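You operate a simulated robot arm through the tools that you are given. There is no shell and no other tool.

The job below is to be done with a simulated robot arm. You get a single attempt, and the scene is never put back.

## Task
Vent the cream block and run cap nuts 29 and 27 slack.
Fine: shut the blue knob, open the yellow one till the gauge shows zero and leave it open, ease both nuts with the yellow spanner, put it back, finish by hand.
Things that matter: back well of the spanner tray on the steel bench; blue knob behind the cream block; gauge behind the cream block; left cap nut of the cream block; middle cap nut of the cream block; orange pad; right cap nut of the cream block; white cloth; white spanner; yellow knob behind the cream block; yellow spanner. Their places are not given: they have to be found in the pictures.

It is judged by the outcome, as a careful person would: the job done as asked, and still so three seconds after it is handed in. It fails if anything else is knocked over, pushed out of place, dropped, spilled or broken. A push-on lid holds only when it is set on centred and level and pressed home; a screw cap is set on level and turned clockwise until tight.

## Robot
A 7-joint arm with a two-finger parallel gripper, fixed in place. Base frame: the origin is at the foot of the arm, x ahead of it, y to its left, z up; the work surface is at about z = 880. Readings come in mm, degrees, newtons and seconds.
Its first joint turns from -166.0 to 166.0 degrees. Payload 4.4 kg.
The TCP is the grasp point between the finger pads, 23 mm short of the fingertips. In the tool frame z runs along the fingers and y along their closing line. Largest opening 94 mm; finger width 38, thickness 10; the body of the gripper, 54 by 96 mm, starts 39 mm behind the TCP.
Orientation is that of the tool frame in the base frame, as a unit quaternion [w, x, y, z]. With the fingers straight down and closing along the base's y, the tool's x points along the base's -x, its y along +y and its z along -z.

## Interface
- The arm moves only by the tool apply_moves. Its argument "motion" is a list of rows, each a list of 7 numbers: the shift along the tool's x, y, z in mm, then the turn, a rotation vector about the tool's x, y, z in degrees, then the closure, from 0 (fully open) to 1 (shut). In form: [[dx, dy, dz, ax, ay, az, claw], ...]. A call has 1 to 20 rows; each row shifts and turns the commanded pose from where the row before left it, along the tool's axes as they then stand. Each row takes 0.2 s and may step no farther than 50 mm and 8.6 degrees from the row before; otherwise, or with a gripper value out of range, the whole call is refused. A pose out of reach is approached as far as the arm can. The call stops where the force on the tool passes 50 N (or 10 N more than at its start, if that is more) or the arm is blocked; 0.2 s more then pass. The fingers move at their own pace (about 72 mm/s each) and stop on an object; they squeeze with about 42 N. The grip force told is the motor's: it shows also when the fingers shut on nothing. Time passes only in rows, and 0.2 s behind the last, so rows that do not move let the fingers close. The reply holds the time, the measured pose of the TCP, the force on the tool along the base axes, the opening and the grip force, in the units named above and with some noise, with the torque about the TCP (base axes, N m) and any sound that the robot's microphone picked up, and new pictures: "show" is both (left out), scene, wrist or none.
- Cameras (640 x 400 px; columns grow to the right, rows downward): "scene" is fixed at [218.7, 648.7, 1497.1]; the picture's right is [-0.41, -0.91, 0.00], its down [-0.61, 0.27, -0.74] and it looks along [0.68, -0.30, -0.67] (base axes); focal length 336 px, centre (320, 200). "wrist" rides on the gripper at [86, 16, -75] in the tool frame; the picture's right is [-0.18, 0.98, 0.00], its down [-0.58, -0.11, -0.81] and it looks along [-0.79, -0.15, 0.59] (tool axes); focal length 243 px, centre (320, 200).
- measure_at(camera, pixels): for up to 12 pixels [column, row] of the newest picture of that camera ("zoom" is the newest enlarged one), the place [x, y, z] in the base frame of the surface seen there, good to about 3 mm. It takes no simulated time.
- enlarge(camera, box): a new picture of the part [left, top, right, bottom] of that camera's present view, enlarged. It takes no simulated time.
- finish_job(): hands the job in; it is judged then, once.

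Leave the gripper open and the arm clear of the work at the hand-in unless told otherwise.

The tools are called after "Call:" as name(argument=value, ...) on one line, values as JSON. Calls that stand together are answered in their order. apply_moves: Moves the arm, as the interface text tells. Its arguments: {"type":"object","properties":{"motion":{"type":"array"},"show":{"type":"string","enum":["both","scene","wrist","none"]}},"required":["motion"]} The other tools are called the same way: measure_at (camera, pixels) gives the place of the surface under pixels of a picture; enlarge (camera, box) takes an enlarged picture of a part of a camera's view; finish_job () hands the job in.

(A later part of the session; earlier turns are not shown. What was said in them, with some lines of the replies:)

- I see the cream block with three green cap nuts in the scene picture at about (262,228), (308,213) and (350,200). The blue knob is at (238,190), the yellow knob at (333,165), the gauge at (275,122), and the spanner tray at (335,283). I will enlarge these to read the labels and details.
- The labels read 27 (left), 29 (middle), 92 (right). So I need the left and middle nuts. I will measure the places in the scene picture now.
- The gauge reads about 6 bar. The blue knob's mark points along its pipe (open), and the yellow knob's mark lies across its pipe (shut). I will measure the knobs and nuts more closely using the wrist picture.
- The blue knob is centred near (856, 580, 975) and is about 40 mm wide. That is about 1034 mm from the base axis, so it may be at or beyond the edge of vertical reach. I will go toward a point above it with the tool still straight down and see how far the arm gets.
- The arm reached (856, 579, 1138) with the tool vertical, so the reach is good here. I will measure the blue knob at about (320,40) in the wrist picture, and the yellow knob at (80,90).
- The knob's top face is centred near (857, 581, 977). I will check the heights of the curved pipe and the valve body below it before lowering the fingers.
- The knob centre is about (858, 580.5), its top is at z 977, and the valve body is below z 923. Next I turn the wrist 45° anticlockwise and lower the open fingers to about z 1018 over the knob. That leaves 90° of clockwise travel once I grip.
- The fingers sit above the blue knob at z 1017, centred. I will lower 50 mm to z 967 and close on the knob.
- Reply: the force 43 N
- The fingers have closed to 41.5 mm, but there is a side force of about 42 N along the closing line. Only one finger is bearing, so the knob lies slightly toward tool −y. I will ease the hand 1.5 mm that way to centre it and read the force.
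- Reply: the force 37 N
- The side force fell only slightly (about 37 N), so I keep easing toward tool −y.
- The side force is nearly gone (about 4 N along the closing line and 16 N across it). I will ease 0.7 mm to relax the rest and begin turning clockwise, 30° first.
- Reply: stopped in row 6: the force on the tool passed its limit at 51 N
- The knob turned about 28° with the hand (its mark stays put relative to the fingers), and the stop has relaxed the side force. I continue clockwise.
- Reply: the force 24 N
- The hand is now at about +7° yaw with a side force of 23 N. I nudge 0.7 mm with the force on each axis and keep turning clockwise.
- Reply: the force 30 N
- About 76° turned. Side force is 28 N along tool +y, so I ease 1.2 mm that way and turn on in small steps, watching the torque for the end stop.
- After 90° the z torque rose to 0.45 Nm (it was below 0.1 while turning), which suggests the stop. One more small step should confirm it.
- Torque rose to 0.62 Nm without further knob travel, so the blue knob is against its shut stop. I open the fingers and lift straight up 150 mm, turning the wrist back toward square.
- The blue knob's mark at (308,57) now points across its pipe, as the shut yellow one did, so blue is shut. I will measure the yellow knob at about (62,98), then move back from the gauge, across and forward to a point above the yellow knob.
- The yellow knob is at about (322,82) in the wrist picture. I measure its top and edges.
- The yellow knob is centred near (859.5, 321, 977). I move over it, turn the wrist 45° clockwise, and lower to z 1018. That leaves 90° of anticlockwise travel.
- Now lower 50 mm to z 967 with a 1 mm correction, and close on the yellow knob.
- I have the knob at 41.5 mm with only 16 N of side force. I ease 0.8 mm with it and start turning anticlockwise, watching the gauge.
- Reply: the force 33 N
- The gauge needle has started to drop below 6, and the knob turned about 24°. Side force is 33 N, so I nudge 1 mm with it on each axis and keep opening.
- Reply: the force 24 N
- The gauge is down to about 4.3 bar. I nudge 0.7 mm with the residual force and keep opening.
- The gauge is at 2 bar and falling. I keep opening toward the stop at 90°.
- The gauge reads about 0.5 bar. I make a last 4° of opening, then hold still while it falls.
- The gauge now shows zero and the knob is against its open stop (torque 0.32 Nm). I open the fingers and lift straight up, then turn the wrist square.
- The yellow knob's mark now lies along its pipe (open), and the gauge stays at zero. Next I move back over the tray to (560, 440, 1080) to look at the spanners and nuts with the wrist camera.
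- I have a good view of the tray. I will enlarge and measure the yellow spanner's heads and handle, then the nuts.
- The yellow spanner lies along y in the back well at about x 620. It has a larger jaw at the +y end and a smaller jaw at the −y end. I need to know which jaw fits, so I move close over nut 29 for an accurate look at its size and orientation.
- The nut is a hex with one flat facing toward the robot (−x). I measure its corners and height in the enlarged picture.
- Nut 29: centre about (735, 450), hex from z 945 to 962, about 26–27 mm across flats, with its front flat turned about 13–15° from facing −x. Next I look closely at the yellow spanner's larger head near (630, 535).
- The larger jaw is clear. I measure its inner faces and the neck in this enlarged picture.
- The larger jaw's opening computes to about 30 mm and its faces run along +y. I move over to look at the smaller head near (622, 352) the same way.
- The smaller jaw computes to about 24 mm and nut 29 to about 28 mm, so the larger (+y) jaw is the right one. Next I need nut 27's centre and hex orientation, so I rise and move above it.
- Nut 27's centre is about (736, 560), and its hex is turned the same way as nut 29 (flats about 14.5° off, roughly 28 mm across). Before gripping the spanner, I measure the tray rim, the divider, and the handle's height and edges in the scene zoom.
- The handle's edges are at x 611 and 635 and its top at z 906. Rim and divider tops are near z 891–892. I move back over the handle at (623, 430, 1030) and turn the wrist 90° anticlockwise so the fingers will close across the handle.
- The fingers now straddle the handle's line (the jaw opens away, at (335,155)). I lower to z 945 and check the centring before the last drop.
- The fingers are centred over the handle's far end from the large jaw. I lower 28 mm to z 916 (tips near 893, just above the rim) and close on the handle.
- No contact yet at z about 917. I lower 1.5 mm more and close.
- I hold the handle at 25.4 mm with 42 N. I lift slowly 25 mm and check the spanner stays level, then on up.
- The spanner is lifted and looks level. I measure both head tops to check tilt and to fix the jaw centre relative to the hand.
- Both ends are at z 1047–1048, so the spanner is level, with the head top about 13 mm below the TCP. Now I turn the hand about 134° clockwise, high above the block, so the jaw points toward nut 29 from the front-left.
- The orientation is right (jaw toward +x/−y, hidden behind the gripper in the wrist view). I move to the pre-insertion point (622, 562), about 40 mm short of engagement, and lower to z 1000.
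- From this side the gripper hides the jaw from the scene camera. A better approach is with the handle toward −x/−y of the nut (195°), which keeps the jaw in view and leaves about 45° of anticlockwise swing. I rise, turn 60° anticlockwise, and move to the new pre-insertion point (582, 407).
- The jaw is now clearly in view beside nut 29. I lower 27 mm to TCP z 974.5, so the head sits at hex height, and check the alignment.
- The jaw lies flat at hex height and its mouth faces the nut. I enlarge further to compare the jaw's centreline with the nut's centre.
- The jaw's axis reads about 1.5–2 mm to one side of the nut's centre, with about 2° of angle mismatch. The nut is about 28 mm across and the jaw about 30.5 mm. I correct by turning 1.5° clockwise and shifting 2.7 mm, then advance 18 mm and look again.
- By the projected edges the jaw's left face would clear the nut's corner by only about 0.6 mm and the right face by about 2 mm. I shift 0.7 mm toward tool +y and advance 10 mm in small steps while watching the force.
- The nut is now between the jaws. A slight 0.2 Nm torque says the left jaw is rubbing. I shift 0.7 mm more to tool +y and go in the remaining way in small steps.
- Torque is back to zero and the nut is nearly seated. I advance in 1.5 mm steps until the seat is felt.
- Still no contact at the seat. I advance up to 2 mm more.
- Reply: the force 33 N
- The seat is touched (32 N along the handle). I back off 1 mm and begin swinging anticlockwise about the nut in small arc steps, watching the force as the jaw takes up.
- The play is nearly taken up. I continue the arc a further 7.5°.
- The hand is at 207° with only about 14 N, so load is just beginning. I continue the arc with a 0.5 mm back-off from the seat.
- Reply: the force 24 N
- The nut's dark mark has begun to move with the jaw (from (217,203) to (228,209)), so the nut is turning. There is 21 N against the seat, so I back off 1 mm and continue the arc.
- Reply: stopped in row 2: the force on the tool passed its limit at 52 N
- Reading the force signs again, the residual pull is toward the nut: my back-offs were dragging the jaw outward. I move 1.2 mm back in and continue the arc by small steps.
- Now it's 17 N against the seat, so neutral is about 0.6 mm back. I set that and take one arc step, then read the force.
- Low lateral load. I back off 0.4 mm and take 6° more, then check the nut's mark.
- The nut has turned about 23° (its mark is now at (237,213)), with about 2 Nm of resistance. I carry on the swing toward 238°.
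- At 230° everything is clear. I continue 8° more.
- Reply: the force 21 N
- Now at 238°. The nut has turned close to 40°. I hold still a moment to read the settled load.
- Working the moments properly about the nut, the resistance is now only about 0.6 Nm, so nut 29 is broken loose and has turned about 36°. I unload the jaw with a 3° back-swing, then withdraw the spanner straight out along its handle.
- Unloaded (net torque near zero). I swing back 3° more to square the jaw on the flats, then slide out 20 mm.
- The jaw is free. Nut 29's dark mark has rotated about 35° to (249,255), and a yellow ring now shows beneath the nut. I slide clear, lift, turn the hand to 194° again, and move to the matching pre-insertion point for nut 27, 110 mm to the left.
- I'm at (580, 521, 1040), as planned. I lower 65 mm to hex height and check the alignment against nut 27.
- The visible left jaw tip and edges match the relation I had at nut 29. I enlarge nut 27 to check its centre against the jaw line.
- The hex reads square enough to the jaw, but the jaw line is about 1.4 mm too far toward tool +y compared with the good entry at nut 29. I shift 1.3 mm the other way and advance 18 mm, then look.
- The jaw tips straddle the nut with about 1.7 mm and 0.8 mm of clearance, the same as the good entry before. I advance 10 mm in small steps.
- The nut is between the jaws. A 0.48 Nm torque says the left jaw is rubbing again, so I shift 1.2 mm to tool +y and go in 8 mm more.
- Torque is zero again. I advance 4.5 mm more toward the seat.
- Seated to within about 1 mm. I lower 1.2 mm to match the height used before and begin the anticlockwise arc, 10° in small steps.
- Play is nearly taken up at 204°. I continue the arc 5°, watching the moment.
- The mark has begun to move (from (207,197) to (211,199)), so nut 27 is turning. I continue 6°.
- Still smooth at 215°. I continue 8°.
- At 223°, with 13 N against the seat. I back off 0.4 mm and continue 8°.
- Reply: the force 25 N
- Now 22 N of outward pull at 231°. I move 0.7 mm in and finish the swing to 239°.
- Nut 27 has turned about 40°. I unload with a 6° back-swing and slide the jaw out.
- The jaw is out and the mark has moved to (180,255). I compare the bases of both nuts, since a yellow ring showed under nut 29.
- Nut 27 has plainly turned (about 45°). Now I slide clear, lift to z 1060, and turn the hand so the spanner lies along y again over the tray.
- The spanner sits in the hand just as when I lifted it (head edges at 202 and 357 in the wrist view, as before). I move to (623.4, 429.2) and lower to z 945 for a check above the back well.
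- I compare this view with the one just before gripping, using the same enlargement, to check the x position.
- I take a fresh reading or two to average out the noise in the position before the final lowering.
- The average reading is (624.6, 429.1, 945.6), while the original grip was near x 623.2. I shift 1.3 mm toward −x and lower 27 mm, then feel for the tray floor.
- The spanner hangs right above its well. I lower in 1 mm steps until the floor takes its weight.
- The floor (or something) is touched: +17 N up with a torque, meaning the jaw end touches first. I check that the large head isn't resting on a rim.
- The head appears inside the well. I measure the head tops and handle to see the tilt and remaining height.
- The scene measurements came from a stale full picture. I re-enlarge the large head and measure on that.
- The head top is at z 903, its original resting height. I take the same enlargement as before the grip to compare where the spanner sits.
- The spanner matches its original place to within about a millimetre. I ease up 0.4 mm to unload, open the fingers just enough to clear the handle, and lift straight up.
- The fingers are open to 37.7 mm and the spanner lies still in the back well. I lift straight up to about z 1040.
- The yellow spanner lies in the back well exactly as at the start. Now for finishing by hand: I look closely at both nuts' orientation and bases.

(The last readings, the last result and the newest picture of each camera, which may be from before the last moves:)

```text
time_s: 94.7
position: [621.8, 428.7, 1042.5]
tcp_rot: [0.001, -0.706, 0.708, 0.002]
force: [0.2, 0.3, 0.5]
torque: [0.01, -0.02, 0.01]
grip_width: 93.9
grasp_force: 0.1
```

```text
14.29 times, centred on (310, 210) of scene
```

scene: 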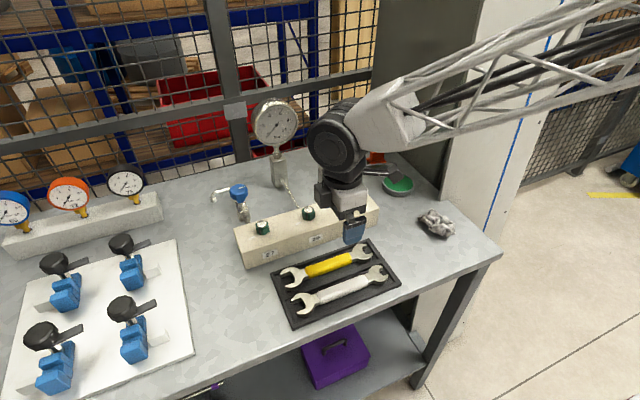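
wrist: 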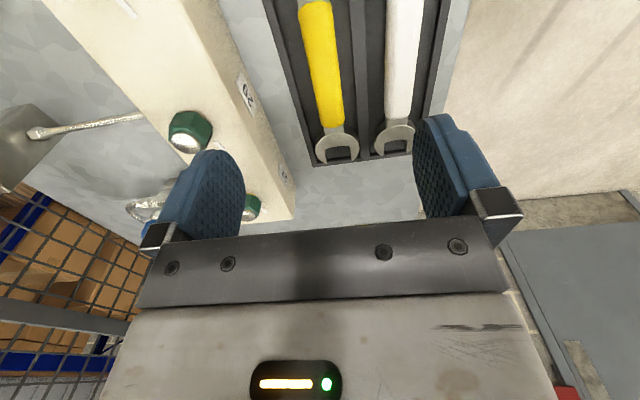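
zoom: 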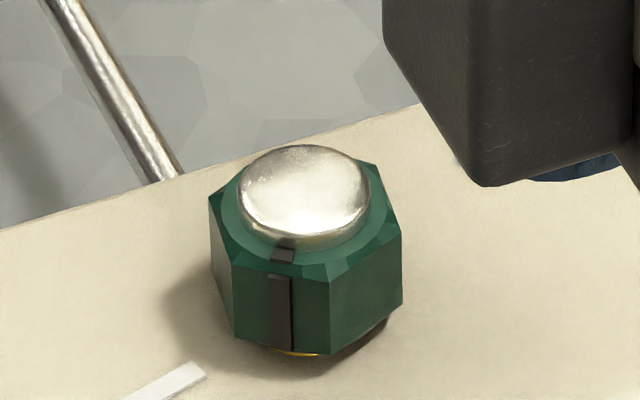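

Both nuts show their dark marks rotated from the white witness marks, and a thin yellow seat line beneath. I move over nut 29 at z 1042 and turn the wrist clockwise to +70°, which squares the fingers to a pair of its flats and leaves a long anticlockwise stroke.

Call:
apply_moves(motion=[[-7, -38.2, 0, 0, 0, 0, 0], [-7, -38.2, 0, 0, 0, 0, 0], [-6.9, -38.3, 0, 0, 0, 0, 0], [0, 0, 0, 0, 0, 8.5, 0.2], [0, 0, 0, 0, 0, 8.5, 0.3], [0, 0, 0, 0, 0, 8.5, 0.3], [0, 0, 0, 0, 0, 8.5, 0.3], [0, 0, 0, 0, 0, 8.5, 0.3], [0, 0, 0, 0, 0, 8.5, 0.3], [0, 0, 0, 0, 0, 8.5, 0.3], [0, 0, 0, 0, 0, 8.5, 0.3], [0, 0, 0, 0, 0, 8.5, 0.3], [0, 0, 0, 0, 0, 8.5, 0.3], [0, 0, 0, 0, 0, 8.5, 0.3], [0, 0, 0, 0, 0, 8.5, 0.3], [0, 0, 0, 0, 0, 8.5, 0.3], [0, 0, 0, 0, 0, 8.5, 0.3], [0, 0, 0, 0, 0, 8.5, 0.3], [0, 0, 0, 0, 0, 8.5, 0.3], [0, 0, 0, 0, 0, 8.5, 0.3]], show="none")

Call:
apply_moves(motion=[[0, 0, 0, 0, 0, 8, 0.3], [0, 0, 0, 0, 0, 7.5, 0.3], [0, 0, 0, 0, 0, 0, 0.3]], show="both")

```text
time_s: 98.9
position: [737.6, 450.3, 1042.0]
tcp_rot: [0.0, 0.46, 0.888, 0.001]
force: [-0.1, -0.5, -0.3]
torque: [0.02, -0.01, 0.02]
grip_width: 65.6
grasp_force: 0.0
```

```text
time_s: 99.7
position: [736.4, 449.8, 1041.6]
tcp_rot: [0.001, 0.575, 0.818, 0.001]
force: [0.4, -0.4, -0.4]
torque: [-0.01, 0.05, 0.01]
grip_width: 65.9
grasp_force: 0.1
```

scene: 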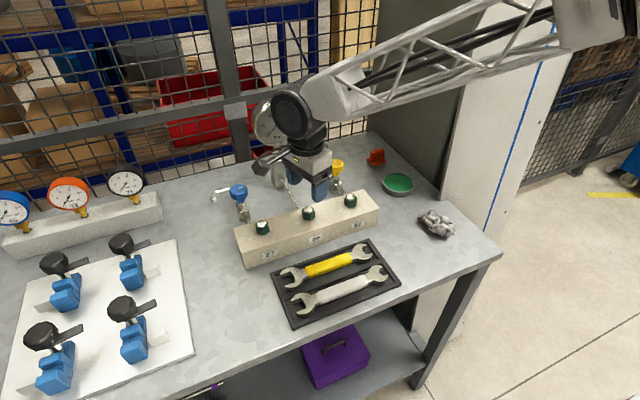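
wrist: 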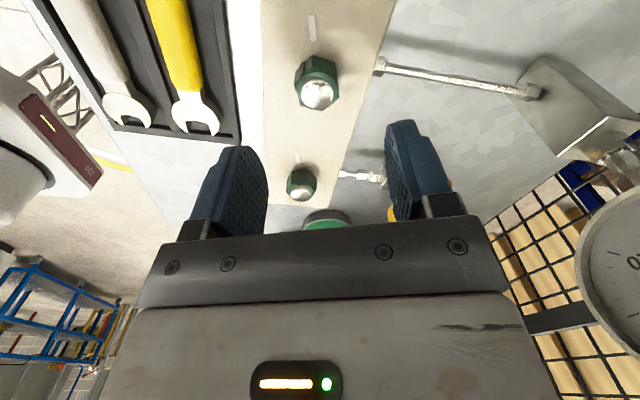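

The hand is at +70° over nut 29. I check the hex orientation in the wrist view at (317,83) against the closing line.

Call:
enlarge(camera="wrist", box=[270, 40, 370, 120])

```text
5.00 times, centred on (320, 80) of wrist
```

zoom: 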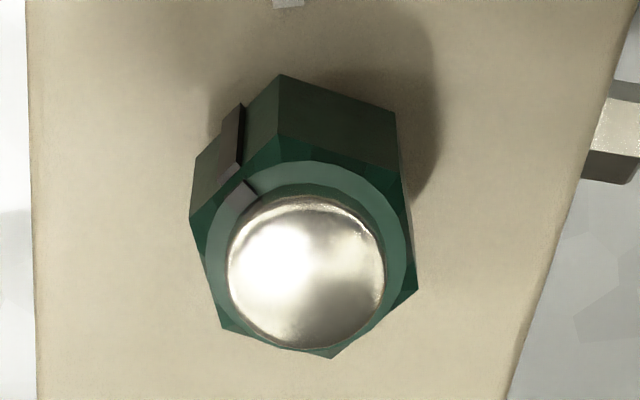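

The nut's left and right flats run parallel to the finger faces. I lower 73 mm to z 968.5, with the tips just above the block, and close on the hex.

Call:
apply_moves(motion=[[0, 0, 25, 0, 0, 0, 0.3], [0, 0, 25, 0, 0, 0, 0.3], [0, 0, 18, 0, 0, 0, 0.3], [0, 0, 5, 0, 0, 0, 0.3], [0, 0, 0, 0, 0, 0, 1], [0, 0, 0, 0, 0, 0, 1], [0, 0, 0, 0, 0, 0, 1]], show="wrist")

Call:
enlarge(camera="scene", box=[280, 180, 340, 225])

```text
time_s: 101.3
position: [735.9, 448.6, 970.9]
tcp_rot: [-0.001, 0.574, 0.819, 0.0]
force: [-12.0, -1.8, 9.2]
torque: [-0.22, 0.01, 0.23]
grip_width: 28.2
grasp_force: 44.6
stopped in row 7: the force on the tool passed its limit at 52 N (the readings are from after the stop); the commanded pose is now the measured one
```

wrist: 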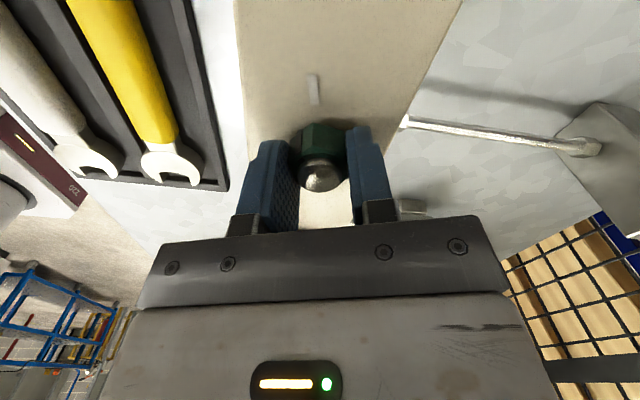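

```text
8.89 times, centred on (310, 202) of scene
```

zoom: 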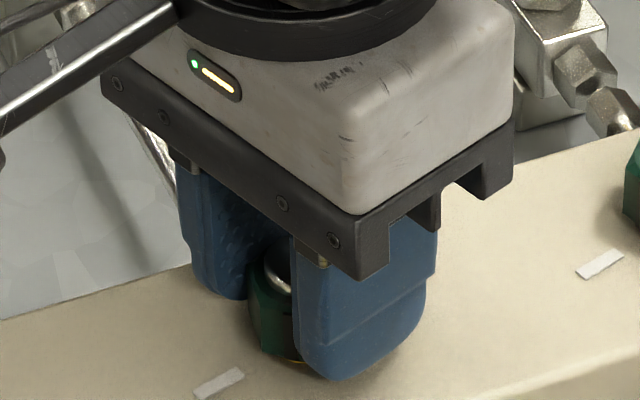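

The fingers hold the hex across flats at 28.2 mm. Residual side force is small. I ease 0.4 mm and start turning anticlockwise, 30° first, reading the torque.

Call:
apply_moves(motion=[[0, -0.4, -0.3, 0, 0, 0, 1], [0, 0, 0, 0, 0, -5, 1], [0, 0, 0, 0, 0, -5, 1], [0, 0, 0, 0, 0, -5, 1], [0, 0, 0, 0, 0, -5, 1], [0, 0, 0, 0, 0, -5, 1]], show="wrist")

Call:
enlarge(camera="scene", box=[280, 180, 340, 225])

```text
time_s: 102.7
position: [736.3, 448.7, 968.8]
tcp_rot: [-0.001, 0.383, 0.924, 0.0]
force: [4.3, 16.7, -0.3]
torque: [0.38, -0.19, -0.27]
grip_width: 28.5
grasp_force: 45.0
```

wrist: 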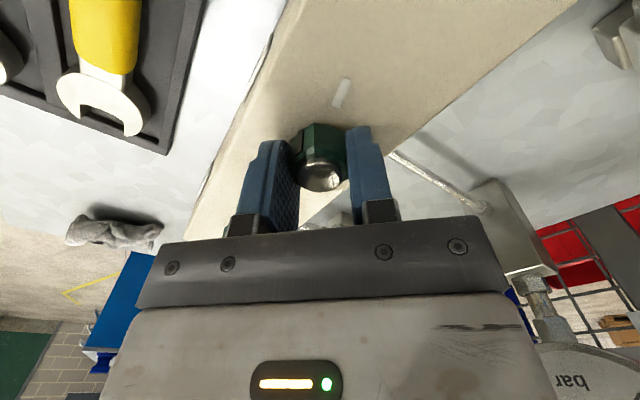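

```text
8.89 times, centred on (310, 202) of scene
```

zoom: 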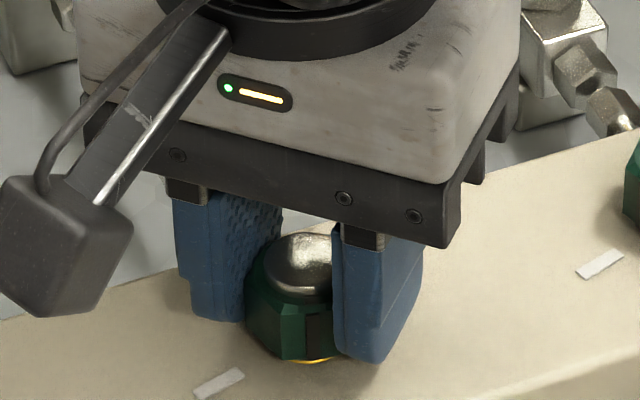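

The nut follows easily (torque 0.27 Nm), and more of the yellow seat shows. I nudge 0.5 mm with the side force and keep turning.

Call:
apply_moves(motion=[[0.3, 0.6, 0, 0, 0, 0, 1], [0, 0, 0, 0, 0, -6, 1], [0, 0, 0, 0, 0, -6, 1], [0, 0, 0, 0, 0, -6, 1], [0, 0, 0, 0, 0, -6, 1], [0, 0, 0, 0, 0, -6, 1]], show="none")

```text
time_s: 104.1
position: [736.3, 450.0, 970.6]
tcp_rot: [-0.001, 0.13, 0.991, 0.0]
force: [26.4, 10.5, -8.4]
torque: [0.09, -0.53, -0.62]
grip_width: 28.5
grasp_force: 45.6
```

At +15° with a 28 N side force, I nudge with it and continue.

Call:
apply_moves(motion=[[-0.8, 0.5, 0, 0, 0, 0, 1], [0, 0, 0, 0, 0, -6, 1], [0, 0, 0, 0, 0, -6, 1], [0, 0, 0, 0, 0, -6, 1], [0, 0, 0, 0, 0, -6, 1]], show="none")

Call:
enlarge(camera="scene", box=[280, 180, 340, 225])

```text
time_s: 105.3
position: [736.8, 450.4, 969.7]
tcp_rot: [-0.001, -0.078, 0.997, 0.0]
force: [-15.3, -4.2, 5.5]
torque: [-0.19, 1.1, -0.07]
grip_width: 27.7
grasp_force: 44.6
```

```text
8.89 times, centred on (310, 202) of scene
```

zoom: 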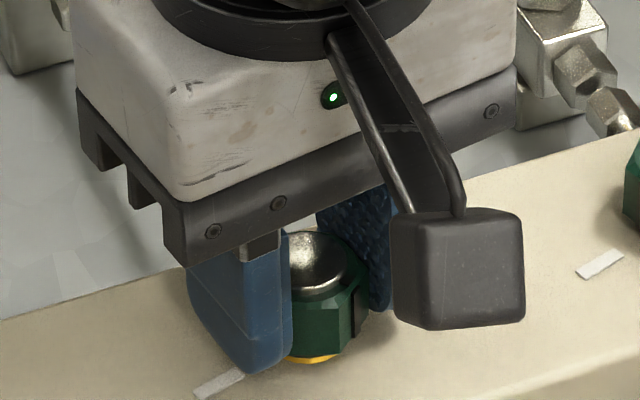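

The torque has fallen to 0.07 Nm, so the nut is running freely, and the mark has come round to the right ((355,315)). I continue 36° more.

Call:
apply_moves(motion=[[0.5, 0, 0, 0, 0, 0, 1], [0, 0, 0, 0, 0, -6, 1], [0, 0, 0, 0, 0, -6, 1], [0, 0, 0, 0, 0, -6, 1], [0, 0, 0, 0, 0, -6, 1], [0, 0, 0, 0, 0, -6, 1], [0, 0, 0, 0, 0, -6, 1]], show="none")

Call:
enlarge(camera="scene", box=[280, 180, 340, 225])

```text
time_s: 106.9
position: [736.0, 451.1, 969.2]
tcp_rot: [-0.001, -0.383, 0.924, 0.0]
force: [-9.5, 17.2, 1.7]
torque: [-0.67, 0.5, -0.08]
grip_width: 28.0
grasp_force: 44.7
```

```text
8.89 times, centred on (310, 202) of scene
```

zoom: 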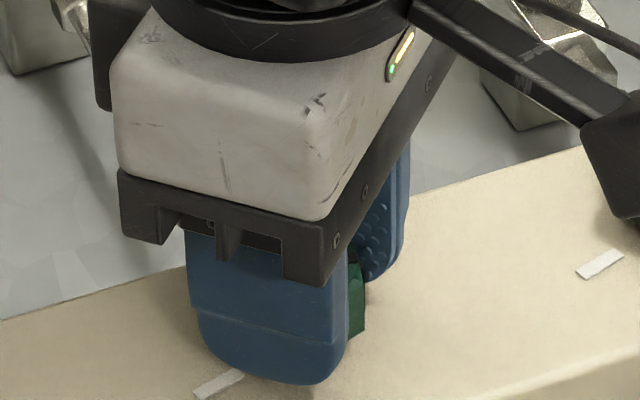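

At −45° the nut has turned about 150° in total. I turn 5° more, open, and rotate the open fingers back 120° around the nut to take a second hold.

Call:
apply_moves(motion=[[0, 0.4, 0, 0, 0, -5, 1], [0, 0, 0, 0, 0, 0, 1], [0, 0, 0, 0, 0, 0, 0.3], [0, 0, 0, 0, 0, 0, 0.3], [0, 0, -10, 0, 0, 0, 0.3], [0, 0, 0, 0, 0, 0, 0.3]], show="both")

Call:
enlarge(camera="scene", box=[280, 180, 340, 225])

```text
time_s: 108.3
position: [735.2, 450.5, 979.6]
tcp_rot: [-0.001, -0.422, 0.907, 0.0]
force: [0.9, -0.6, 0.0]
torque: [0.01, 0.02, 0.0]
grip_width: 65.8
grasp_force: 0.2
```

scene: 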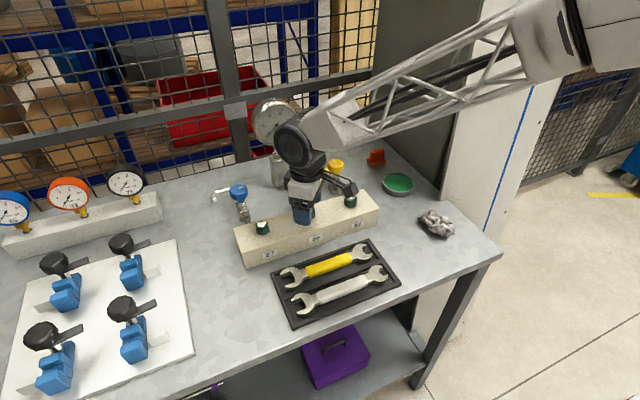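
wrist: 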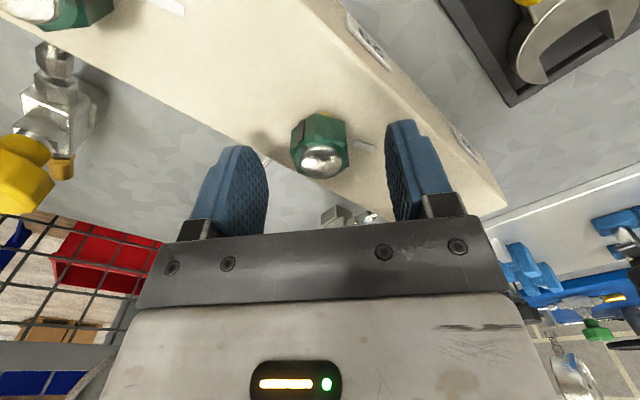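

```text
8.89 times, centred on (310, 202) of scene
```

zoom: 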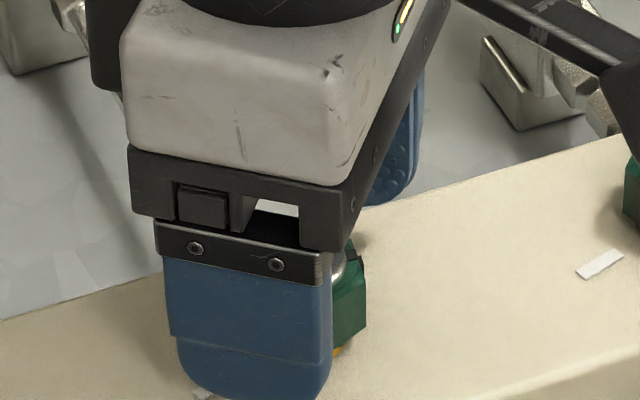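

I look at the nut from the wrist camera to see how it stands.

Call:
enlarge(camera="wrist", box=[270, 95, 380, 185])

Call:
measure_at(camera="wrist", pixels=[[318, 162], [322, 120], [300, 140], [345, 140], [310, 118]])

```text
4.44 times, centred on (325, 140) of wrist
```

zoom: 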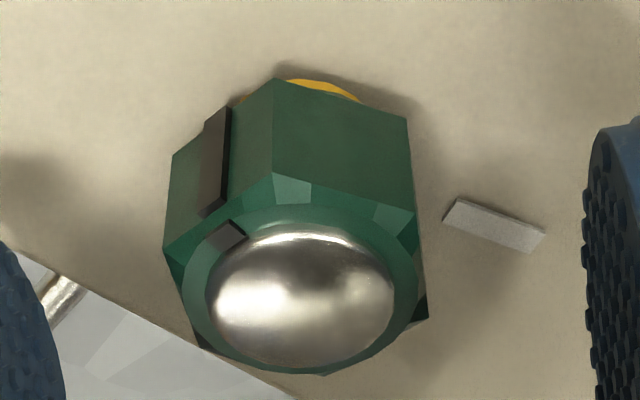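

```text
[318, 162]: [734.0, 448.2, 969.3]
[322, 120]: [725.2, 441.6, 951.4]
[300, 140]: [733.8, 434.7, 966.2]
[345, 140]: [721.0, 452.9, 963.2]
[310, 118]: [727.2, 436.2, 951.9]
```

The nut stands level with the yellow seat visible beneath it. I rotate the open fingers back 120° to +70° for a second stroke.

Call:
apply_moves(motion=[[0, 0, 0, 0, 0, 8, 0.3], [0, 0, 0, 0, 0, 8, 0.3], [0, 0, 0, 0, 0, 8, 0.3], [0, 0, 0, 0, 0, 8, 0.3], [0, 0, 0, 0, 0, 8, 0.3], [0, 0, 0, 0, 0, 8, 0.3], [0, 0, 0, 0, 0, 8, 0.3], [0, 0, 0, 0, 0, 8, 0.3], [0, 0, 0, 0, 0, 8, 0.3], [0, 0, 0, 0, 0, 8, 0.3], [0, 0, 0, 0, 0, 8, 0.3], [0, 0, 0, 0, 0, 8, 0.3], [0, 0, 0, 0, 0, 8, 0.3], [0, 0, 0, 0, 0, 8, 0.3], [0, 0, 0, 0, 0, 8, 0.3], [0, 0, 0, 0, 0, 0, 0.3]], show="wrist")

Call:
enlarge(camera="wrist", box=[270, 95, 380, 185])

```text
time_s: 111.7
position: [736.5, 450.2, 980.0]
tcp_rot: [-0.001, 0.576, 0.818, -0.001]
force: [-0.1, 0.4, 0.6]
torque: [-0.02, -0.01, -0.01]
grip_width: 65.6
grasp_force: 0.1
```

wrist: 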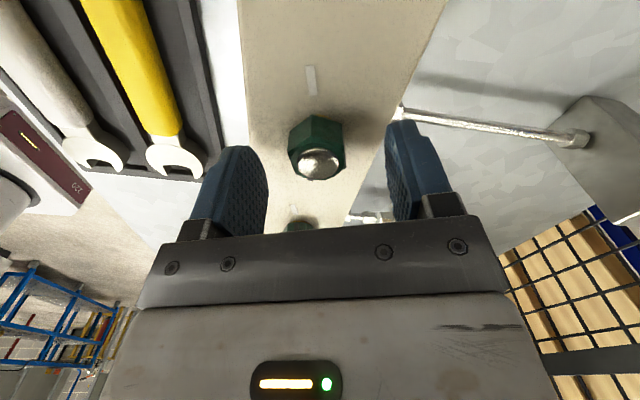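

```text
4.44 times, centred on (325, 140) of wrist
```

zoom: 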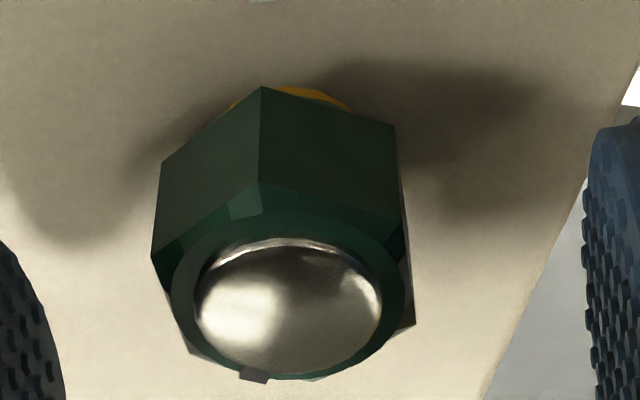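

The nut sits about 1 mm toward tool −y, so I shift 1 mm that way, lower 10 mm, close, and turn the second stroke in sections.

Call:
apply_moves(motion=[[0.1, -1.0, 10, 0, 0, 0, 0.3], [0, 0, 0, 0, 0, 0, 1], [0, 0, 0, 0, 0, 0, 1], [0, 0, 0, 0, 0, 0, 1]], show="none")

```text
time_s: 112.7
position: [735.5, 450.2, 968.4]
tcp_rot: [-0.001, 0.574, 0.819, -0.001]
force: [-0.4, -0.1, -0.5]
torque: [-0.04, -0.28, 0.01]
grip_width: 27.9
grasp_force: 45.3
```

The hold is clean at 27.9 mm with no side force. I turn anticlockwise 60° and read the torque.

Call:
apply_moves(motion=[[0, 0, 0, 0, 0, -6, 1], [0, 0, 0, 0, 0, -6, 1], [0, 0, 0, 0, 0, -6, 1], [0, 0, 0, 0, 0, -6, 1], [0, 0, 0, 0, 0, -6, 1], [0, 0, 0, 0, 0, -6, 1], [0, 0, 0, 0, 0, -6, 1], [0, 0, 0, 0, 0, -6, 1], [0, 0, 0, 0, 0, -6, 1], [0, 0, 0, 0, 0, -6, 1]], show="none")

```text
time_s: 114.9
position: [735.1, 450.3, 968.9]
tcp_rot: [-0.001, 0.088, 0.996, 0.001]
force: [-2.6, -3.0, 9.6]
torque: [0.11, 0.2, -1.33]
grip_width: 29.0
grasp_force: 45.3
```

The torque has jumped to 1.33 Nm and the fingers have been forced to 29.0 mm. The nut is now resisting, so I stop and look.

Call:
enlarge(camera="scene", box=[280, 180, 340, 225])

Call:
enlarge(camera="wrist", box=[250, 95, 390, 240])

```text
8.89 times, centred on (310, 202) of scene
```

zoom: 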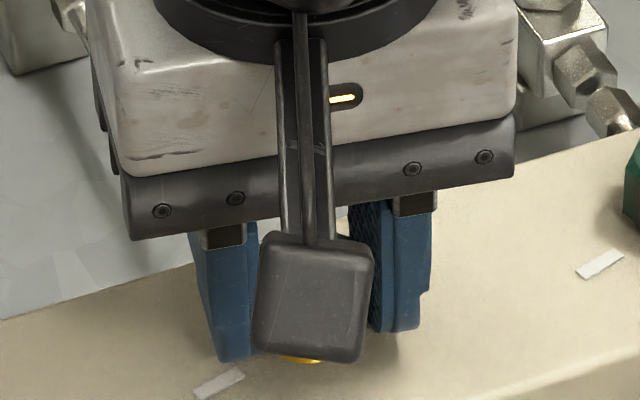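

```text
2.76 times, centred on (320, 168) of wrist
```

zoom: 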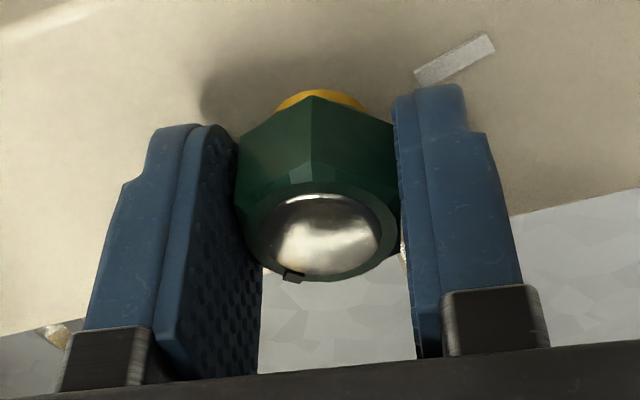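

The nut has followed to about 210° in total and now pushes back. I relieve by turning back 5° and read the torque, to tell a hard stop from friction.

Call:
apply_moves(motion=[[0, 0, 0, 0, 0, 2.5, 1], [0, 0, 0, 0, 0, 2.5, 1], [0, 0, 0, 0, 0, 0, 1]], show="none")

```text
time_s: 115.7
position: [733.9, 450.6, 969.0]
tcp_rot: [-0.001, 0.131, 0.991, 0.0]
force: [-0.7, 5.3, 5.1]
torque: [0.13, -0.07, -0.02]
grip_width: 28.1
grasp_force: 45.1
```

Relieved at once. I go forward again 2.5° at a time to see whether it moves at all.

Call:
apply_moves(motion=[[0, 0, 0, 0, 0, -2.5, 1], [0, 0, 0, 0, 0, 0, 1]], show="none")

Call:
apply_moves(motion=[[0, 0, 0, 0, 0, -2.5, 1], [0, 0, 0, 0, 0, 0, 1]], show="none")

```text
time_s: 116.3
position: [734.7, 449.3, 970.4]
tcp_rot: [-0.001, 0.11, 0.994, 0.0]
force: [6.8, 5.3, 3.1]
torque: [0.34, 0.09, -1.08]
grip_width: 28.5
grasp_force: 44.8
```

```text
time_s: 116.9
position: [735.4, 449.8, 968.8]
tcp_rot: [0.0, 0.088, 0.996, -0.001]
force: [3.9, 3.6, -1.1]
torque: [0.17, -0.08, -1.11]
grip_width: 29.2
grasp_force: 45.3
```

The nut will not move further: torque stays at 1.1 Nm and the fingers only wedge open, so it is at its end of travel. The mark is about 212° round from the witness mark. Nut 29 is slack. I release it, rise, and move to nut 27, turning the wrist clockwise.

Call:
apply_moves(motion=[[0, 0, 0, 0, 0, 3, 1], [0, 0, 0, 0, 0, 0, 0.3], [0, 0, 0, 0, 0, 0, 0.3], [0, 0, 0, 0, 0, 0, 0.3], [0, 0, -25, 0, 0, 0, 0.3], [0, 0, -25, 0, 0, 0, 0.3], [0, 0, -20, 0, 0, 0, 0.3], [6.35, 36, 0, 0, 0, 0, 0.3], [6.35, 36, 0, 0, 0, 0, 0.3], [6.35, 36, 0, 0, 0, 0, 0.3], [0, 0, 0, 0, 0, 8, 0.3], [0, 0, 0, 0, 0, 8, 0.3], [0, 0, 0, 0, 0, 8, 0.3], [0, 0, 0, 0, 0, 8, 0.3], [0, 0, 0, 0, 0, 8, 0.3], [0, 0, 0, 0, 0, 8, 0.3], [0, 0, 0, 0, 0, 0, 0.3]], show="both")

Call:
enlarge(camera="wrist", box=[270, 40, 370, 120])

Call:
enlarge(camera="scene", box=[292, 196, 327, 224])

```text
time_s: 120.5
position: [741.3, 558.2, 1039.5]
tcp_rot: [-0.001, 0.509, 0.861, -0.001]
force: [0.4, 0.1, -0.1]
torque: [0.02, 0.01, 0.01]
grip_width: 66.1
grasp_force: 0.0
```

scene: 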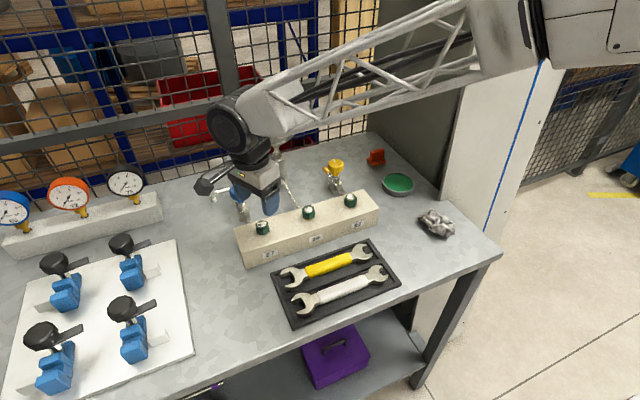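
wrist: 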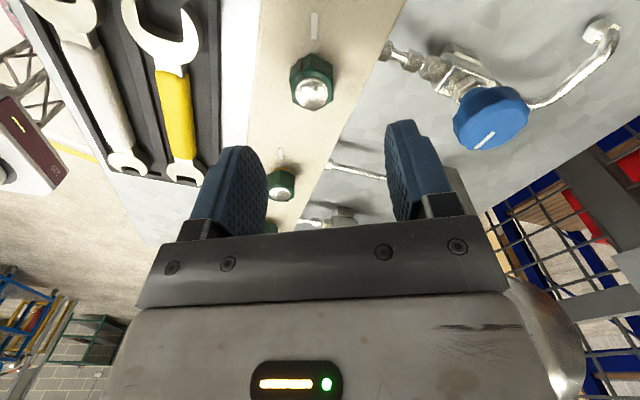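

```text
5.00 times, centred on (320, 80) of wrist
```

zoom: 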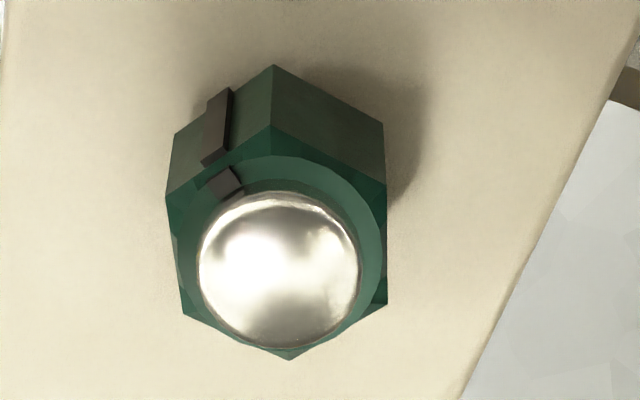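

```text
14.29 times, centred on (310, 210) of scene
```

zoom: 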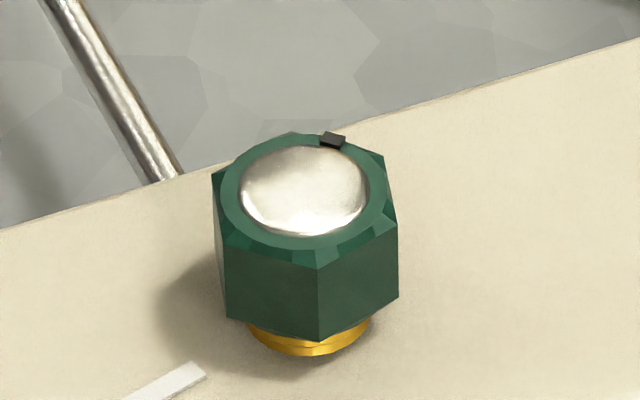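

Nut 29 now stands higher, with a clear brass collar showing beneath it and its mark round at the back. Nut 27's flats are about 7° off the finger faces, and the hand is about 5 mm off to tool +y. I correct both and lower to z 982 to check the centring around the nut.

Call:
apply_moves(motion=[[1.5, -4.8, 0, 0, 0, 0, 0.3], [0, 0, 20, 0, 0, 6.8, 0.3], [0, 0, 20, 0, 0, 0, 0.3], [0, 0, 17, 0, 0, 0, 0.3], [0, 0, 0, 0, 0, 0, 0.3]], show="wrist")

Call:
enlarge(camera="wrist", box=[270, 95, 380, 185])

```text
time_s: 121.7
position: [736.1, 558.6, 982.4]
tcp_rot: [-0.001, 0.558, 0.83, 0.001]
force: [0.3, 0.7, 0.2]
torque: [-0.03, 0.03, 0.0]
grip_width: 65.9
grasp_force: 0.1
```

wrist: 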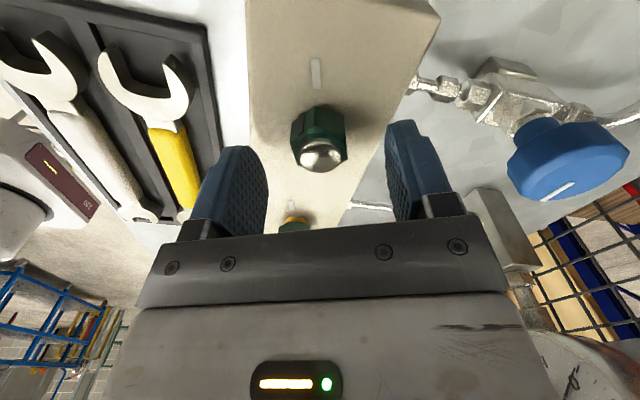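

```text
4.44 times, centred on (325, 140) of wrist
```

zoom: 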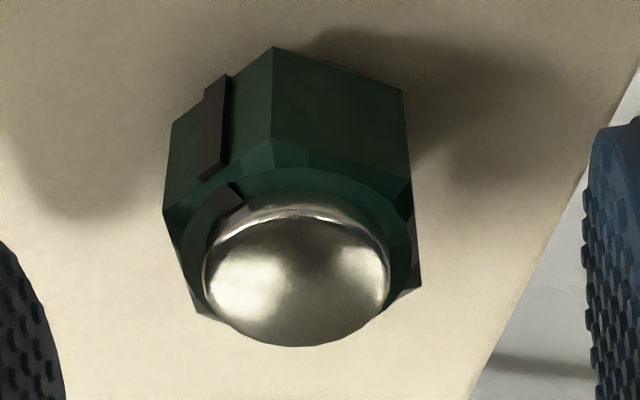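

The nut is centred along the closing line; it's about 1.6 mm toward the camera side. I shift that, lower 14 mm, and close.

Call:
apply_moves(motion=[[1.6, 0, 7, 0, 0, 0, 0.3], [0, 0, 7, 0, 0, 0, 0.3], [0, 0, 0, 0, 0, 0, 1], [0, 0, 0, 0, 0, 0, 1], [0, 0, 0, 0, 0, 0, 1]], show="none")

```text
time_s: 122.9
position: [734.6, 559.2, 967.6]
tcp_rot: [-0.001, 0.559, 0.829, -0.001]
force: [-6.7, -3.1, 1.7]
torque: [0.23, -0.05, -0.19]
grip_width: 28.0
grasp_force: 44.9
```

A clean hold at 28.0 mm. I ease 0.3 mm and turn anticlockwise 30°.

Call:
apply_moves(motion=[[0, -0.3, 0, 0, 0, 0, 1], [0, 0, 0, 0, 0, -6, 1], [0, 0, 0, 0, 0, -6, 1], [0, 0, 0, 0, 0, -6, 1], [0, 0, 0, 0, 0, -6, 1], [0, 0, 0, 0, 0, -6, 1]], show="none")

Call:
enlarge(camera="scene", box=[240, 195, 300, 240])

```text
time_s: 124.3
position: [735.9, 559.5, 967.3]
tcp_rot: [0.0, 0.324, 0.946, 0.0]
force: [5.3, -1.9, -7.1]
torque: [0.08, -0.47, -0.38]
grip_width: 28.0
grasp_force: 44.7
```

```text
8.89 times, centred on (270, 218) of scene
```

zoom: 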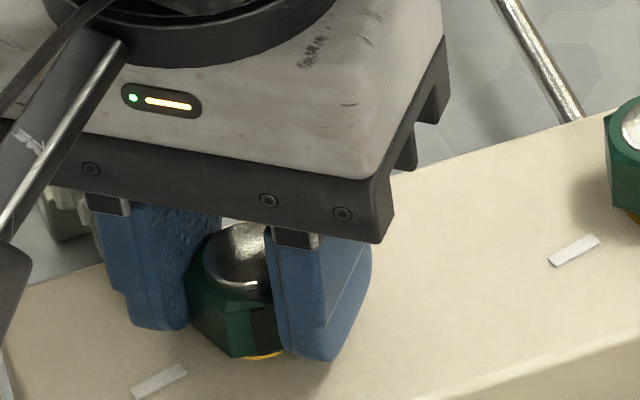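

Nut 27 turns with the hand (0.38 Nm), with its mark moving and the collar starting to show. I continue 42° more.

Call:
apply_moves(motion=[[-0.2, 0, 0, 0, 0, -6, 1], [0, 0, 0, 0, 0, -6, 1], [0, 0, 0, 0, 0, -6, 1], [0, 0, 0, 0, 0, -6, 1], [0, 0, 0, 0, 0, -6, 1], [0, 0, 0, 0, 0, -6, 1], [0, 0, 0, 0, 0, -6, 1]], show="none")

```text
time_s: 125.9
position: [736.2, 560.1, 967.8]
tcp_rot: [-0.002, -0.037, 0.999, 0.001]
force: [-1.7, 6.0, -8.9]
torque: [0.1, -0.07, -0.03]
grip_width: 27.7
grasp_force: 45.1
```

The torque is down to 0.03 Nm, so it's running freely. I continue 48° more.

Call:
apply_moves(motion=[[0, 0.2, 0, 0, 0, -6, 1], [0, 0, 0, 0, 0, -6, 1], [0, 0, 0, 0, 0, -6, 1], [0, 0, 0, 0, 0, -6, 1], [0, 0, 0, 0, 0, -6, 1], [0, 0, 0, 0, 0, -6, 1], [0, 0, 0, 0, 0, -6, 1], [0, 0, 0, 0, 0, -6, 1]], show="none")

Call:
enlarge(camera="scene", box=[240, 195, 300, 240])

```text
time_s: 127.7
position: [735.7, 558.9, 967.5]
tcp_rot: [-0.001, -0.441, 0.898, 0.001]
force: [-8.7, 5.4, -6.5]
torque: [-0.63, 0.05, -0.01]
grip_width: 27.8
grasp_force: 45.1
```

```text
8.89 times, centred on (270, 218) of scene
```

zoom: 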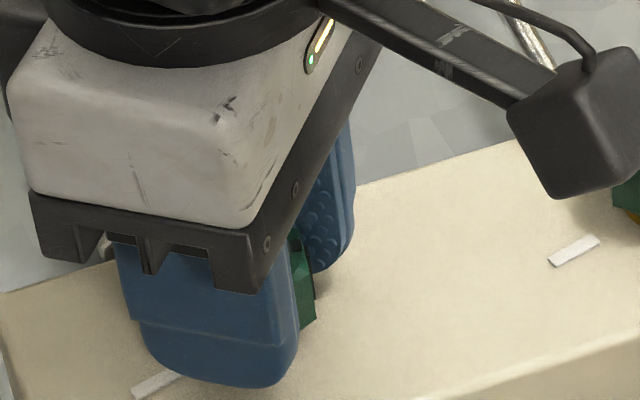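

It's free at about 157°. The wrist has room, so I continue in the same hold toward −88°.

Call:
apply_moves(motion=[[0, 0, 0, 0, 0, -6, 1], [0, 0, 0, 0, 0, -6, 1], [0, 0, 0, 0, 0, -6, 1], [0, 0, 0, 0, 0, -6, 1], [0, 0, 0, 0, 0, -6, 1], [0, 0, 0, 0, 0, -6, 1]], show="none")

```text
time_s: 129.1
position: [735.7, 559.6, 967.5]
tcp_rot: [0.0, -0.695, 0.719, 0.001]
force: [-8.3, 9.8, -6.5]
torque: [-1.14, -0.26, 0.0]
grip_width: 27.9
grasp_force: 45.7
```

Still free at about 193°. I continue in 5° steps until the end of travel is felt.

Call:
apply_moves(motion=[[0, 0, 0, 0, 0, -5, 1], [0, 0, 0, 0, 0, -5, 1], [0, 0, 0, 0, 0, 0, 1]], show="none")

```text
time_s: 129.9
position: [734.3, 560.8, 969.2]
tcp_rot: [0.0, 0.756, -0.655, -0.001]
force: [-7.1, 10.8, -9.1]
torque: [-0.42, -0.49, 0.02]
grip_width: 27.8
grasp_force: 45.4
```

Call:
apply_moves(motion=[[0, 0, 0, 0, 0, -4, 1], [0, 0, 0, 0, 0, -4, 1], [0, 0, 0, 0, 0, 0, 1]], show="none")

```text
time_s: 130.7
position: [735.5, 559.9, 968.3]
tcp_rot: [0.0, 0.799, -0.601, -0.001]
force: [-12.2, 1.3, -4.6]
torque: [0.54, 0.18, -1.13]
grip_width: 28.2
grasp_force: 45.5
```

The torque rose to 1.13 Nm, the same end of travel as nut 29. I relieve 3°, open the fingers, and rise straight up.

Call:
apply_moves(motion=[[0, 0, 0, 0, 0, 3, 1], [0, 0, 0, 0, 0, 0, 0.3], [0, 0, 0, 0, 0, 0, 0.3], [0, 0, 0, 0, 0, 0, 0], [0, 0, -25, 0, 0, 0, 0], [0, 0, -30, 0, 0, 0, 0], [0, 0, -30, 0, 0, 0, 0], [0, 0, -30, 0, 0, 0, 0], [0, 0, 0, 0, 0, 0, 0]], show="both")

Call:
enlarge(camera="scene", box=[250, 212, 285, 240])

Call:
enlarge(camera="scene", box=[240, 185, 340, 255])

```text
time_s: 132.7
position: [736.0, 559.7, 1084.5]
tcp_rot: [0.001, 0.783, -0.622, -0.001]
force: [0.2, 0.1, -0.5]
torque: [-0.01, 0.03, 0.0]
grip_width: 94.0
grasp_force: 0.0
```

scene: 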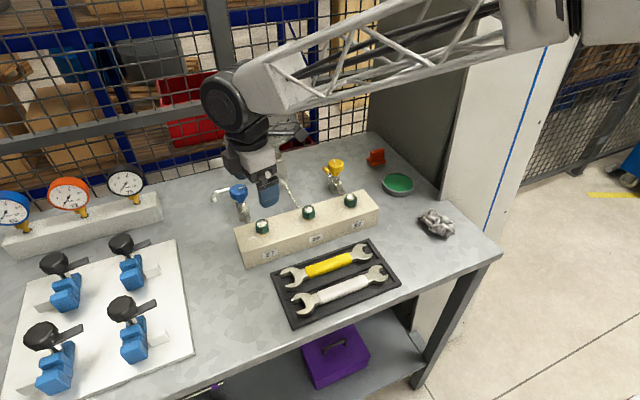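
wrist: 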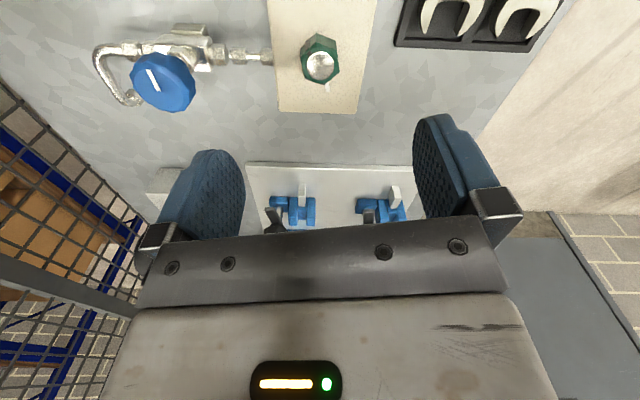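

```text
14.29 times, centred on (268, 226) of scene
```

zoom: 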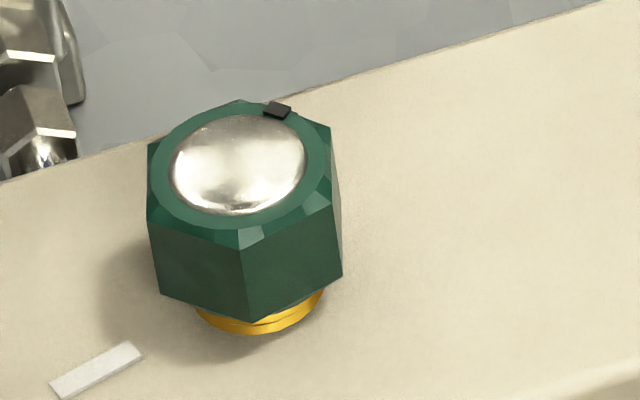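

```text
5.71 times, centred on (290, 220) of scene
```

zoom: 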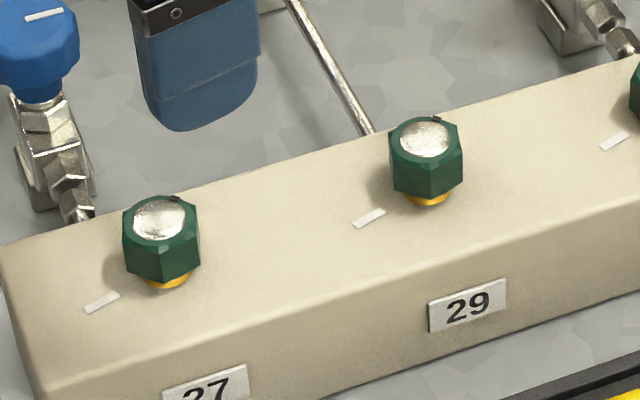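

Both nuts, 27 and 29, are now backed right off, with the brass collars showing below and marks well round; 92 is untouched. I rise to about z 1235, turn the wrist square, and check the gauge, knobs and tray.

Call:
apply_moves(motion=[[0, 0, -40, 0, 0, 0, 0], [0, 0, -40, 0, 0, 0, 0], [0, 0, -40, 0, 0, 0, 0], [0, 0, -30, 0, 0, 0, 0], [0, 0, 0, 0, 0, 8, 0], [0, 0, 0, 0, 0, 8, 0], [0, 0, 0, 0, 0, 8, 0], [0, 0, 0, 0, 0, 8, 0], [0, 0, 0, 0, 0, 8, 0], [0, 0, 0, 0, 0, 8, 0], [0, 0, 0, 0, 0, 8, 0], [0, 0, 0, 0, 0, 8, 0], [0, 0, 0, 0, 0, 8, 0], [0, 0, 0, 0, 0, 8, 0], [0, 0, 0, 0, 0, 8, 0], [0, 0, 0, 0, 0, 8, 0], [0, 0, 0, 0, 0, 7, 0], [28, -14, 0, 0, 0, 0, 0], [28, -14, 0, 0, 0, 0, 0], [0, 0, 0, 0, 0, 0, 0]], show="both")

Call:
enlarge(camera="scene", box=[200, 80, 420, 218])

Call:
enlarge(camera="scene", box=[230, 180, 410, 330])

```text
time_s: 136.9
position: [680.2, 530.8, 1233.4]
tcp_rot: [-0.001, -0.001, 1.0, 0.0]
force: [-0.1, -0.4, 0.2]
torque: [0.0, 0.01, 0.03]
grip_width: 93.7
grasp_force: 0.1
```

scene: 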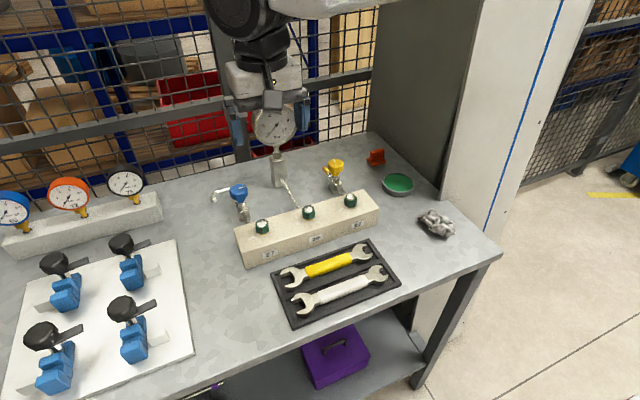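
wrist: 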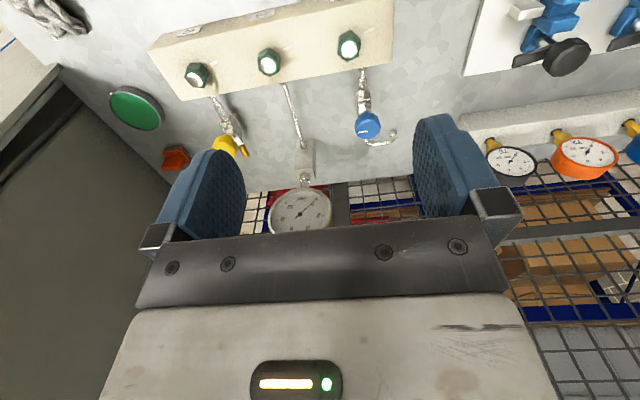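

```text
2.90 times, centred on (310, 149) of scene
```

zoom: 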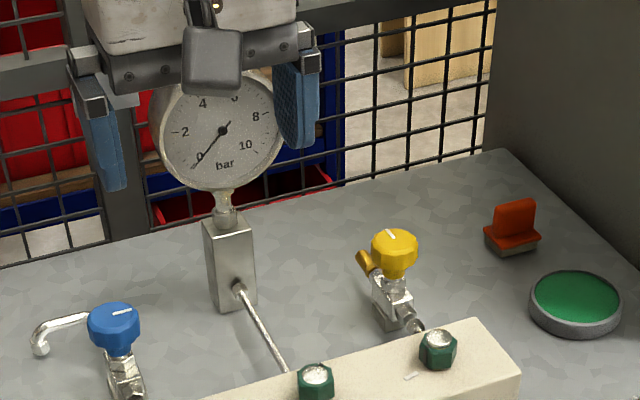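

```text
2.67 times, centred on (320, 255) of scene
```

zoom: 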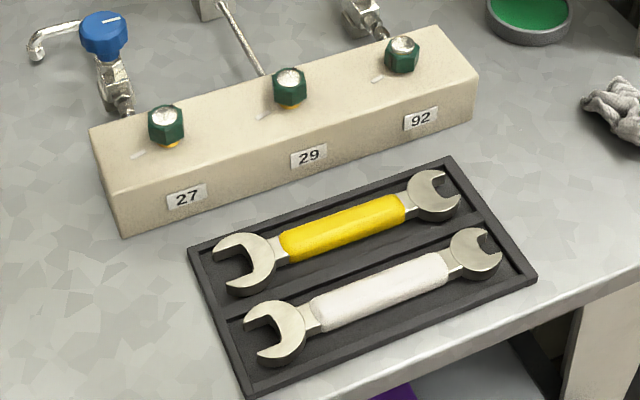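

Everything checks out:
- **Gauge:** it reads zero.
- **Knobs:** the blue mark lies across its pipe (shut), and the yellow mark lies along its pipe (open).
- **Nuts:** 27 and 29 are backed off with their collars showing, and 92 is untouched.
- **Spanner:** the yellow one is back in the back well, and nothing else has moved.

The gripper is open and the arm is clear, so I hand the job in.

Call:
finish_job()

```text
The job is handed in.
```

The cream block is vented, and cap nuts 27 and 29 are slack. I've handed the job in; no verdict has come back.

- **Blue knob:** turned clockwise to its stop, so it is shut.
- **Yellow knob:** opened until the gauge fell from 6 bar to zero, and left open. The gauge still read zero at the last check.
- **Nuts 29 and 27:** each was eased roughly 40° with the large jaw of the yellow spanner. I then ran them off by hand to about 210°, where they reached the end of their travel. Both turned freely before that, and the brass collars now show beneath them.
- **Nut 92:** not touched.
- **Yellow spanner:** back in the back well of the tray, where it started.

The gripper is open and the arm is clear. In the last pictures nothing else had moved.
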